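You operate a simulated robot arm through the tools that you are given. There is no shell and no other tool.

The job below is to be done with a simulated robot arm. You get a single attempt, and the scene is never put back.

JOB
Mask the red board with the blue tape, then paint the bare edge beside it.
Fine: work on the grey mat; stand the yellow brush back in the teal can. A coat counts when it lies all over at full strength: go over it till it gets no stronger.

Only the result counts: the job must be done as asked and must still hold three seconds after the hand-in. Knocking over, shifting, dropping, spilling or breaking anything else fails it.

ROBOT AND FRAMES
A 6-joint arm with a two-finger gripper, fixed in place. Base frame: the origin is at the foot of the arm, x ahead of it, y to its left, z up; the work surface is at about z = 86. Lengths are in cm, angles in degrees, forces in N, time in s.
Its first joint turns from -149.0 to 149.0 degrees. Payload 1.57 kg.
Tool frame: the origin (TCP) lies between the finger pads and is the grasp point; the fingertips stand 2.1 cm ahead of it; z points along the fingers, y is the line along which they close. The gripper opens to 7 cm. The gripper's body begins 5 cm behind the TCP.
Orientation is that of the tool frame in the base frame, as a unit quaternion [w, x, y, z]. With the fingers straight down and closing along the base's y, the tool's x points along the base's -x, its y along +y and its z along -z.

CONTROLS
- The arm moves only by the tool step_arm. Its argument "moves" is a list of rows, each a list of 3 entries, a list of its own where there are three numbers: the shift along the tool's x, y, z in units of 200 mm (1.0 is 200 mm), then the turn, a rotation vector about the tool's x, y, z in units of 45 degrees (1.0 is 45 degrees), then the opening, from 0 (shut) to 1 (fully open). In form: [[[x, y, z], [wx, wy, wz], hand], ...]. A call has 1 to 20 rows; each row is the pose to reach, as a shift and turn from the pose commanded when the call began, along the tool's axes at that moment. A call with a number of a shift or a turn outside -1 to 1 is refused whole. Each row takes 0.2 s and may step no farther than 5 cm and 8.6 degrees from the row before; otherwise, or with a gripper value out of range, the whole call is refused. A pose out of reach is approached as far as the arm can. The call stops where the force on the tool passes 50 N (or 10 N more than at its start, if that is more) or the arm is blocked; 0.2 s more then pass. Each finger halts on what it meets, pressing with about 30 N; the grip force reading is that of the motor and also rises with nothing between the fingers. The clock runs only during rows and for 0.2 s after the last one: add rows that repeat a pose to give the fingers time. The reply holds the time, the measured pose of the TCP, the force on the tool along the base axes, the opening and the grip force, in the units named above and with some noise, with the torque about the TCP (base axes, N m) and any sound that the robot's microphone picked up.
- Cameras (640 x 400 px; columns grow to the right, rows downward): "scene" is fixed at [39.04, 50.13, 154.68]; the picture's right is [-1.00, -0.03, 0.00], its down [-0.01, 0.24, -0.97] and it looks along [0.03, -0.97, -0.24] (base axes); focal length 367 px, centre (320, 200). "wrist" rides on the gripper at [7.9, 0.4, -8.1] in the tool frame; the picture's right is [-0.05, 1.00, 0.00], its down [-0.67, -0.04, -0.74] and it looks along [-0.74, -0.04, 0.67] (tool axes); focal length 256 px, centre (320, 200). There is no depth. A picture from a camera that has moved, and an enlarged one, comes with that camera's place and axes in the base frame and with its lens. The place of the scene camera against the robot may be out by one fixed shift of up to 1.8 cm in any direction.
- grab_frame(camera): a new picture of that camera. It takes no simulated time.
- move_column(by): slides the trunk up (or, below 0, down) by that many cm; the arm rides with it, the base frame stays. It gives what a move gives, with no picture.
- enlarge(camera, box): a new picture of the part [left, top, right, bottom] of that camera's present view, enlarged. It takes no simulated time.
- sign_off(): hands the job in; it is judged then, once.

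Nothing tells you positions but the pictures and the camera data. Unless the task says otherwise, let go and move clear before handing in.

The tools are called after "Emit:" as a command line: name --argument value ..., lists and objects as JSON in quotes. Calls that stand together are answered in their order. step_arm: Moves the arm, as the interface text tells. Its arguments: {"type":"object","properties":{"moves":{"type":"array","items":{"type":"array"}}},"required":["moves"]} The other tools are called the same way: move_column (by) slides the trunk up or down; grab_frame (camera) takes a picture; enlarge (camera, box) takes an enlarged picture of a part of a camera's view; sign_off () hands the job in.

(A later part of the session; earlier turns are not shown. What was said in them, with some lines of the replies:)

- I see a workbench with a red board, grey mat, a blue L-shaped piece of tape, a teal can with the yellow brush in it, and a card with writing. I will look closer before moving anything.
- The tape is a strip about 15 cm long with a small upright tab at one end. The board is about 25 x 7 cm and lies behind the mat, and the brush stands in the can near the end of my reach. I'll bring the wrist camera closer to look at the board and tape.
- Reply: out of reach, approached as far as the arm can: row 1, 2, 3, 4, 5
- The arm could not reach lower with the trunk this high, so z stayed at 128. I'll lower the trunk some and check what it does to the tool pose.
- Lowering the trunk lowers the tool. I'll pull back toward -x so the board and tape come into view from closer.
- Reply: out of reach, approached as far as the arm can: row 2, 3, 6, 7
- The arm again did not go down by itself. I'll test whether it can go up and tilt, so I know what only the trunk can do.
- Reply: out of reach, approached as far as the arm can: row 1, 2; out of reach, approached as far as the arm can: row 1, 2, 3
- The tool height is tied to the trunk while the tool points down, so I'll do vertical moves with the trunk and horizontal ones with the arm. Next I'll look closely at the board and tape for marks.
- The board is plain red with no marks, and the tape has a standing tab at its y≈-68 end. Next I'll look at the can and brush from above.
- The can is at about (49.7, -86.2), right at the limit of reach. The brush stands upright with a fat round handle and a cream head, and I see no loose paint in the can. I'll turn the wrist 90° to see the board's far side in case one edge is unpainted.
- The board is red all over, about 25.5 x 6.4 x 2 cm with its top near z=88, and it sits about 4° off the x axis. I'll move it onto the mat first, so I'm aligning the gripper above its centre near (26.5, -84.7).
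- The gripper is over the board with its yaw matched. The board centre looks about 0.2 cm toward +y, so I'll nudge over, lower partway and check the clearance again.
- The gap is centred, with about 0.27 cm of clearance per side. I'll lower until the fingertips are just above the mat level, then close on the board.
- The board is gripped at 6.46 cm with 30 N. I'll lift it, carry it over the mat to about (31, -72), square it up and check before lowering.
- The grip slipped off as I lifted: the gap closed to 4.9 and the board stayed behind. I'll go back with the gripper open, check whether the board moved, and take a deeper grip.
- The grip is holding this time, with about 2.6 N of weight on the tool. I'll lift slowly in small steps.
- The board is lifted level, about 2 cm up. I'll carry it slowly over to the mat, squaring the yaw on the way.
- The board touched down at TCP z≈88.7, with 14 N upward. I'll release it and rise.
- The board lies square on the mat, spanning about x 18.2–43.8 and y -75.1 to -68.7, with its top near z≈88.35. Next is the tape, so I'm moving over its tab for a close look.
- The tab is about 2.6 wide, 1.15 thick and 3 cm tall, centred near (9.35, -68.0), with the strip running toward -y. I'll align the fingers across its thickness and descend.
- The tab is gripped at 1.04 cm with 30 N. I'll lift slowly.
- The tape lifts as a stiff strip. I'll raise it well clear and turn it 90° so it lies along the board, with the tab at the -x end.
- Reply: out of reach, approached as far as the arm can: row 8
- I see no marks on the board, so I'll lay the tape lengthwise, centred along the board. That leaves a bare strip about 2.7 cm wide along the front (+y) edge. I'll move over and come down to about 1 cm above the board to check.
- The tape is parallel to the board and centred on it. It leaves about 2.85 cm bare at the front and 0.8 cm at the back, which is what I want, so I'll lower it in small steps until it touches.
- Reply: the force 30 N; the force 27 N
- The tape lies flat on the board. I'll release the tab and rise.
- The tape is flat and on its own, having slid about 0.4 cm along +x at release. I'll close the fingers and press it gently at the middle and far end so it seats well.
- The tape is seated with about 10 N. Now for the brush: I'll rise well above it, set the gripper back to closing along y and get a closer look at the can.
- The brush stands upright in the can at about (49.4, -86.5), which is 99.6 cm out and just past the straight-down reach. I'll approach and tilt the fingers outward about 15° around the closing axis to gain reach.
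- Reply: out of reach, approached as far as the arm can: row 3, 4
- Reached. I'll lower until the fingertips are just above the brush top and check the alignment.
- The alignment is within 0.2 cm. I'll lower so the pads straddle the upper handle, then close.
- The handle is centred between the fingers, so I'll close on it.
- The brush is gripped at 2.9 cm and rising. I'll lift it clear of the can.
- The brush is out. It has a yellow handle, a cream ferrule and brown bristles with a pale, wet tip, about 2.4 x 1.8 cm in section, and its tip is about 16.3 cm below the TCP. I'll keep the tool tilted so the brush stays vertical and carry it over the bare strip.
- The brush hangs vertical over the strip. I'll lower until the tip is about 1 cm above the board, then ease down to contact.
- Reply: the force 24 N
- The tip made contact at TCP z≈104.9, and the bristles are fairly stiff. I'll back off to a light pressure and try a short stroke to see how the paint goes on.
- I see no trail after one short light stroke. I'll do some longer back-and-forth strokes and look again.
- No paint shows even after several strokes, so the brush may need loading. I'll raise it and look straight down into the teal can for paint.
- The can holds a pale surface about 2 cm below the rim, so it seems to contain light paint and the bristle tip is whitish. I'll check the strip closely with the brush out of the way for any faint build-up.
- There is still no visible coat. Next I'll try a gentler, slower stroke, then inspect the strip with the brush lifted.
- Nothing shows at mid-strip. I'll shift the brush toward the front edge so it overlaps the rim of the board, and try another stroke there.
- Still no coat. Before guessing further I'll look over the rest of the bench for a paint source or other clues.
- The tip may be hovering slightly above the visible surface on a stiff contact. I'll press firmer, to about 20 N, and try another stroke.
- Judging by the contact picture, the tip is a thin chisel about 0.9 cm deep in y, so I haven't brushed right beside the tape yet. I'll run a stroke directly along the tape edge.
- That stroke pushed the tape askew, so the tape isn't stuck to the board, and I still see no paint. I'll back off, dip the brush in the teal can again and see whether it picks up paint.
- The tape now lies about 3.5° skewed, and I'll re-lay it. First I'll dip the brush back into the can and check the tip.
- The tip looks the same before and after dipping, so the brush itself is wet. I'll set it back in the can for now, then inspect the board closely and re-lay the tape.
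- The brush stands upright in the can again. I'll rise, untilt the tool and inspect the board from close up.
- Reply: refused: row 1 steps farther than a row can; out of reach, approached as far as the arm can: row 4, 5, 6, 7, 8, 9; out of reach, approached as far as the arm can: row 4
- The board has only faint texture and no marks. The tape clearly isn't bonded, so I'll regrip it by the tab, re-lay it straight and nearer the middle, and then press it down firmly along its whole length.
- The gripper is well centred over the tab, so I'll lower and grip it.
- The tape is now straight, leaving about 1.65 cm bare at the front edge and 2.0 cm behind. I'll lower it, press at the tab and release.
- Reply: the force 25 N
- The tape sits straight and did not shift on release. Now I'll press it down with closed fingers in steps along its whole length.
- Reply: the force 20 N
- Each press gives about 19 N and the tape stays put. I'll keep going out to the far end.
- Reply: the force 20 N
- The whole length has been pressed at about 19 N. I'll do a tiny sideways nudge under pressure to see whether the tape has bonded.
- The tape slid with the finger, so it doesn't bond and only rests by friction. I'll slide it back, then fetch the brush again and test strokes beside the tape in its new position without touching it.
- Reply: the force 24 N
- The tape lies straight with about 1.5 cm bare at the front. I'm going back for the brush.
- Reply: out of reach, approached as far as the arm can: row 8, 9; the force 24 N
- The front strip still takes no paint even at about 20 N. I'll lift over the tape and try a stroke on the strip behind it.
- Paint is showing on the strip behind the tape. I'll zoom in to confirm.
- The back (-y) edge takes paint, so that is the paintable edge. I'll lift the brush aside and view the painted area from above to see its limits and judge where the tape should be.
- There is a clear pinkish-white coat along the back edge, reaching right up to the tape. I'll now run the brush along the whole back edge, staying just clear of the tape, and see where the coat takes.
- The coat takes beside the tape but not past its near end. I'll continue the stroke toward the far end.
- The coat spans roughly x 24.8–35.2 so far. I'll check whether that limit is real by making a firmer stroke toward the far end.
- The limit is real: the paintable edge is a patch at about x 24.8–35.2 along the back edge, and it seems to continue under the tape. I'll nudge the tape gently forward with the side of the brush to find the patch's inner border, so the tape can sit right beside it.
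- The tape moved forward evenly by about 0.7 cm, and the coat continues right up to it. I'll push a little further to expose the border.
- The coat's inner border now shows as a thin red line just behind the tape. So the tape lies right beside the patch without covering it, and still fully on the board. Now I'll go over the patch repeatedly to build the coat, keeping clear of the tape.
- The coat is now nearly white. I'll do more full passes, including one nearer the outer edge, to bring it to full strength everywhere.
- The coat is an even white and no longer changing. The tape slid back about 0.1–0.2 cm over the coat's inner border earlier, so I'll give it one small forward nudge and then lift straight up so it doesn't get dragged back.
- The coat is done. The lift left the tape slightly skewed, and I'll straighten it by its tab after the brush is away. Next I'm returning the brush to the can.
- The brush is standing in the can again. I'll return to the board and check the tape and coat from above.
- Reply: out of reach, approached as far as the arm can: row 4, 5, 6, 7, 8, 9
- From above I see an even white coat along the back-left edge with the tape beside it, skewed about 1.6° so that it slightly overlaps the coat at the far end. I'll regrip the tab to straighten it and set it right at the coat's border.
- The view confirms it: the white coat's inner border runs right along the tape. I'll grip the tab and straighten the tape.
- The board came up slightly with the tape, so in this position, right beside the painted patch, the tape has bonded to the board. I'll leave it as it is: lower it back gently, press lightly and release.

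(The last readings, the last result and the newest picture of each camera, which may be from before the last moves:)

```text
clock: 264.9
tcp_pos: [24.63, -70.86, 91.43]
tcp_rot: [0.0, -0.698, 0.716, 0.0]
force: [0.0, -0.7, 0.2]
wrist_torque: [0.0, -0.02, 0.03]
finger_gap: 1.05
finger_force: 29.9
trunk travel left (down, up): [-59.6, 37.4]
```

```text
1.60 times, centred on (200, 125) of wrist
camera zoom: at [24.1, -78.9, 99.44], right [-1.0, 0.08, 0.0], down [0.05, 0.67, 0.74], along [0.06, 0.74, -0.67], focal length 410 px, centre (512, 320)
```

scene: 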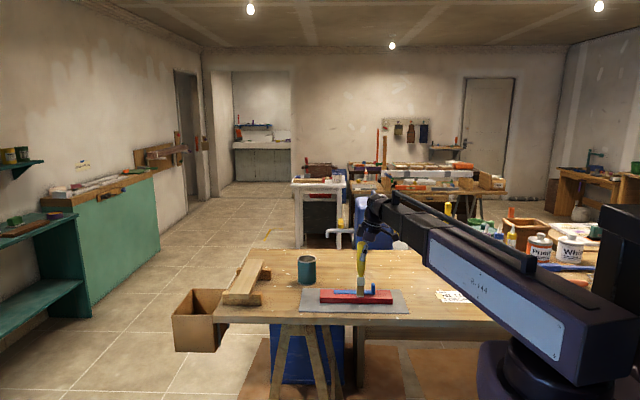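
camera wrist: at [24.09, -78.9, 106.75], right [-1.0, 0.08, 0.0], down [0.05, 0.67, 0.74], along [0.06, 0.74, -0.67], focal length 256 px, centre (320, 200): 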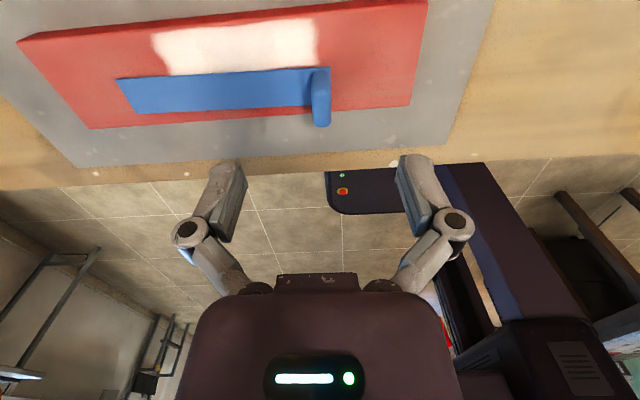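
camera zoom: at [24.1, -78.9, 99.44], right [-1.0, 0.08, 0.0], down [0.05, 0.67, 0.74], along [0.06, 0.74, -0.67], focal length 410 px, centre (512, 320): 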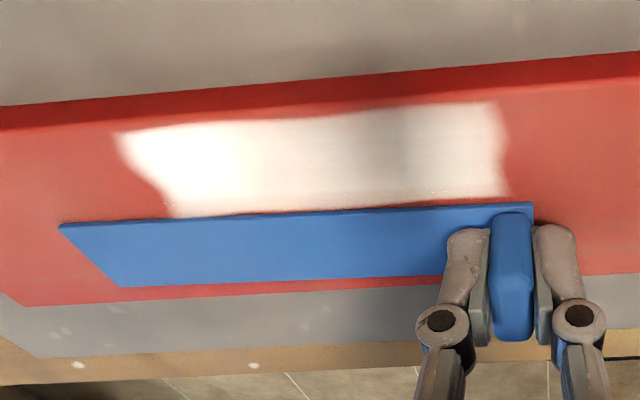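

Emit:
move_column --by -0.15

Emit:
step_arm --moves '[[[0, 0, 0], [0, 0, 0], 0.18], [[0, 0, 0], [0, 0, 0], 0.22], [[0, 0, 0], [0, 0, 0], 0.3], [[0, 0, 0], [0, 0, 0], 0.4], [[0, 0, 0], [0, 0, 0], 0.4]]'

Emit:
enlarge --camera "wrist" --box '[0, 0, 400, 250]'

Emit:
move_column --by 9

Emit:
enlarge --camera "wrist" --box '[60, 0, 420, 225]'

Emit:
enlarge --camera "scene" --box '[310, 265, 410, 315]'

```text
clock: 265.4
tcp_pos: [24.48, -70.82, 91.48]
tcp_rot: [0.0, -0.698, 0.716, -0.001]
force: [0.9, -3.4, 17.4]
wrist_torque: [-0.04, -0.07, -0.03]
finger_gap: 1.08
finger_force: 29.8
trunk travel left (down, up): [-59.5, 37.5]
```

```text
clock: 266.6
tcp_pos: [24.67, -71.04, 91.35]
tcp_rot: [0.0, -0.698, 0.717, -0.001]
force: [0.7, 0.2, 0.1]
wrist_torque: [-0.05, -0.02, 0.01]
finger_gap: 2.78
finger_force: 0.0
trunk travel left (down, up): [-59.5, 37.5]
```

```text
1.60 times, centred on (200, 125) of wrist
camera zoom: at [24.1, -78.9, 99.29], right [-1.0, 0.08, 0.0], down [0.05, 0.67, 0.74], along [0.06, 0.74, -0.67], focal length 410 px, centre (512, 320)
```

zoom: 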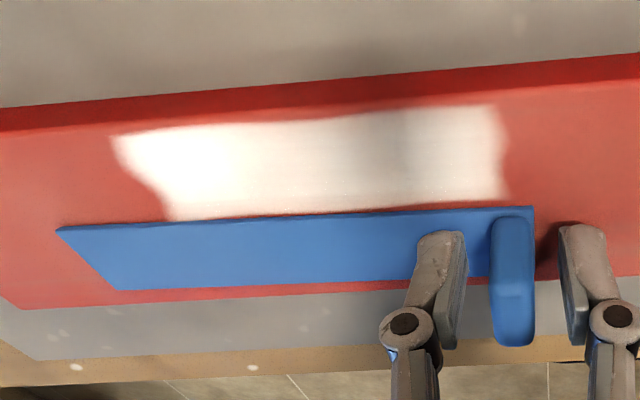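

```text
clock: 267.9
tcp_pos: [24.56, -71.08, 100.44]
tcp_rot: [0.0, -0.698, 0.716, 0.0]
force: [0.1, 0.3, 1.0]
wrist_torque: [0.01, 0.03, 0.03]
finger_gap: 2.77
finger_force: 0.0
trunk travel left (down, up): [-68.5, 28.5]
```

```text
1.78 times, centred on (240, 112) of wrist
camera zoom: at [24.09, -78.91, 108.29], right [-1.0, 0.08, 0.0], down [0.05, 0.67, 0.74], along [0.06, 0.74, -0.67], focal length 455 px, centre (462, 356)
```

zoom: 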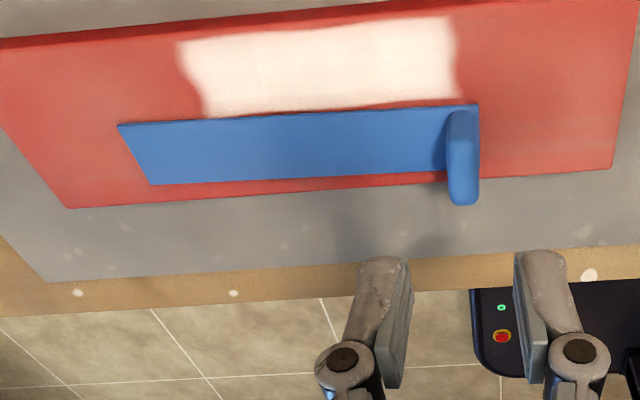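

```text
6.40 times, centred on (360, 290) of scene
camera zoom: at [39.04, 50.13, 154.68], right [-1.0, -0.03, 0.0], down [-0.01, 0.24, -0.97], along [0.03, -0.97, -0.24], focal length 2346 px, centre (64, -376)
```

zoom: 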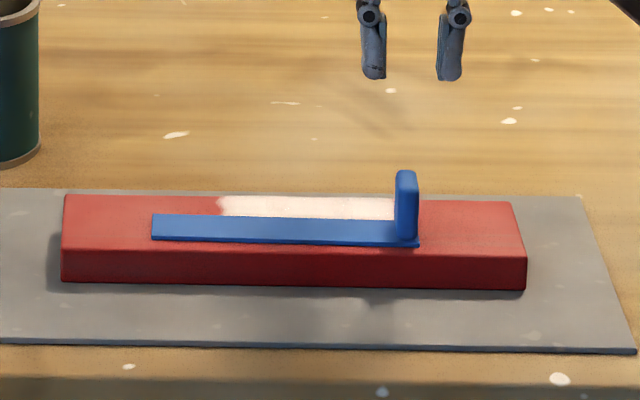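

Emit:
enlarge --camera "wrist" --box '[140, 0, 340, 125]'

Emit:
enlarge --camera "scene" --box '[335, 285, 385, 305]'

```text
3.20 times, centred on (240, 62) of wrist
camera zoom: at [24.09, -78.91, 108.29], right [-1.0, 0.08, 0.0], down [0.05, 0.67, 0.74], along [0.06, 0.74, -0.67], focal length 819 px, centre (576, 640)
```

zoom: 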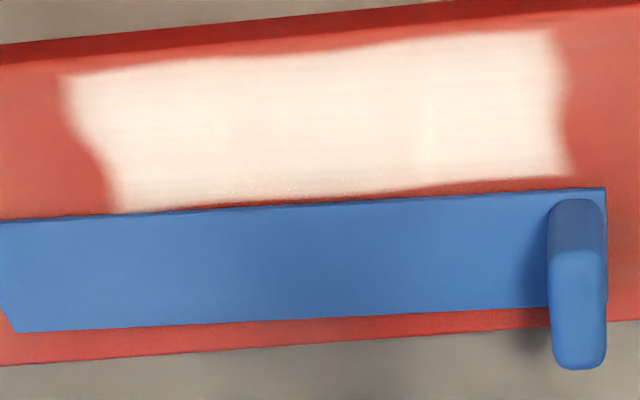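

```text
12.80 times, centred on (360, 295) of scene
camera zoom: at [39.04, 50.13, 154.68], right [-1.0, -0.03, 0.0], down [-0.01, 0.24, -0.97], along [0.03, -0.97, -0.24], focal length 4692 px, centre (-192, -1016)
```

zoom: 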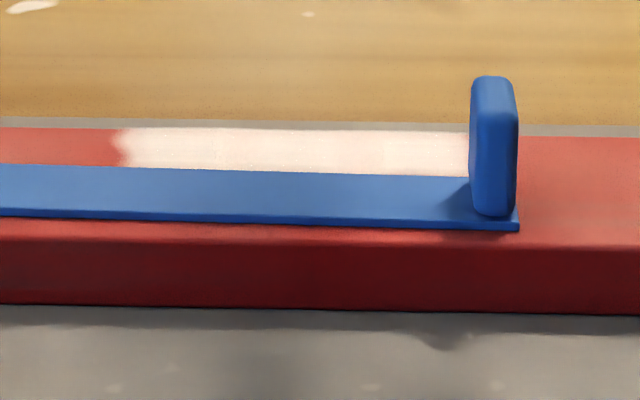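

The coat is even and saturated, the tape lies flat alongside it, and the brush stands in the can. I'll move the arm clear and take a last look at the whole scene.

Emit:
move_column --by 20

Emit:
step_arm --moves '[[[-0.04, 0.2, 0], [0, 0, 0], 0.4], [[-0.08, 0.4, 0], [0, 0, 0.08], 0.6], [[-0.1, 0.6, 0], [0, 0, 0.2], 0.8], [[-0.12, 0.8, 0], [0, 0, 0.35], 1], [[-0.14, 0.98, 0], [0, 0, 0.5], 1], [[-0.14, 0.98, 0], [0, 0, 0.6], 1]]'

Emit:
grab_frame --camera "scene"

Emit:
enlarge --camera "scene" --box '[210, 220, 430, 330]'

Emit:
enlarge --camera "scene" --box '[325, 283, 385, 305]'

```text
clock: 270.0
tcp_pos: [24.58, -70.97, 120.31]
tcp_rot: [0.0, -0.697, 0.717, 0.0]
force: [-0.6, -0.2, 0.1]
wrist_torque: [-0.01, 0.0, 0.01]
finger_gap: 2.81
finger_force: 0.1
trunk travel left (down, up): [-88.5, 8.5]
```

```text
clock: 271.4
tcp_pos: [5.16, -67.57, 120.26]
tcp_rot: [0.0, -0.51, 0.86, 0.0]
force: [-0.2, -0.4, 0.1]
wrist_torque: [0.03, 0.02, -0.02]
finger_gap: 6.99
finger_force: 0.0
trunk travel left (down, up): [-88.5, 8.5]
```

```text
taken
```

scene: 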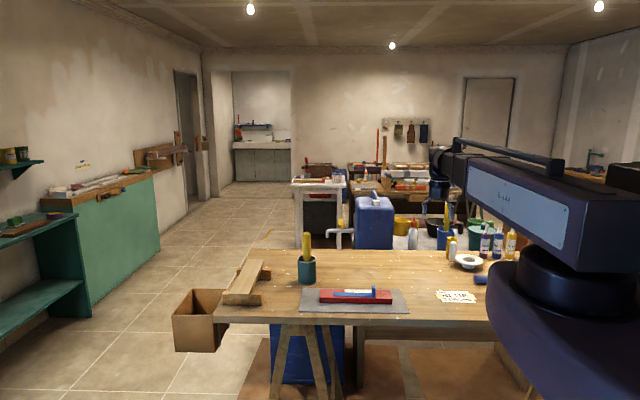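

```text
2.91 times, centred on (320, 275) of scene
camera zoom: at [39.04, 50.13, 154.68], right [-1.0, -0.03, 0.0], down [-0.01, 0.24, -0.97], along [0.03, -0.97, -0.24], focal length 1066 px, centre (320, -18)
```

zoom: 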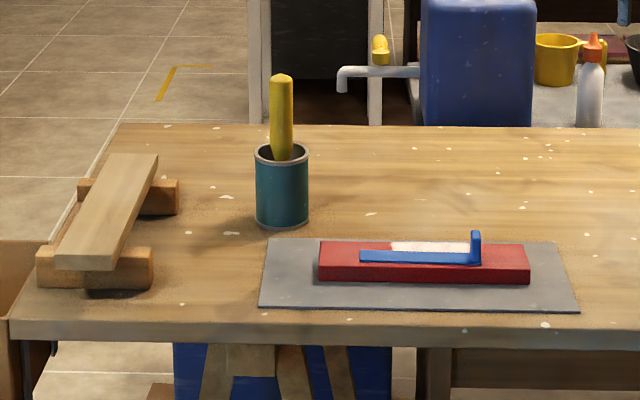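

```text
10.67 times, centred on (355, 294) of scene
camera zoom: at [39.04, 50.13, 154.68], right [-1.0, -0.03, 0.0], down [-0.01, 0.24, -0.97], along [0.03, -0.97, -0.24], focal length 3910 px, centre (-53, -803)
```

zoom: 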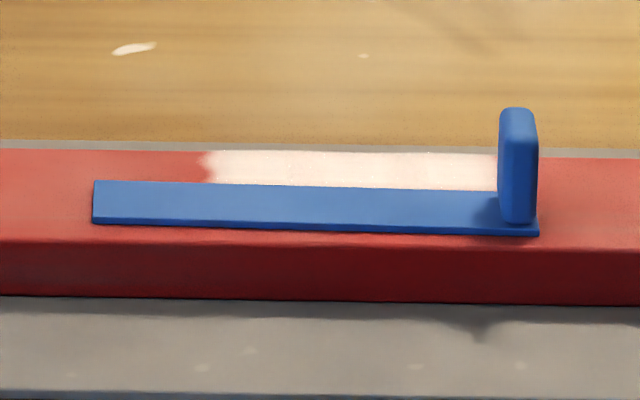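

Everything is in place:
- The board is on the grey mat.
- The tape lies flat beside the coated edge.
- The brush stands in the teal can, and the arm is clear.

I'm handing the job in.

Emit:
sign_off

```text
The job is handed in.
```

I handed the job in. The red board is on the grey mat, with the blue tape along its length and the strip behind the tape coated white. The yellow brush is standing in the teal can and leans a little. I have no result from the judging yet.

- **Where the paint took:** only a patch about 10 cm long and 3 cm wide took paint, on the back edge beside the tape. Brushing the front strip, and the back edge beyond that patch, left no visible mark. I took the patch to be the edge meant and went over it until the white stopped changing.
- **Tape position:** I moved the tape more than once before finding that patch. It now runs along the inner border of the coat at a slight angle of about 1.6°. At the near end it leaves a gap of about 0.3 cm, and at the far end it overlaps the coat by about 0.1 cm.
- **Tape hold:** when I last lifted the tape by its tab, the board rose slightly with it. I took that to mean the tape had bonded, so I set it back down without straightening it.

Nothing else on the bench appeared to have moved in the last picture.
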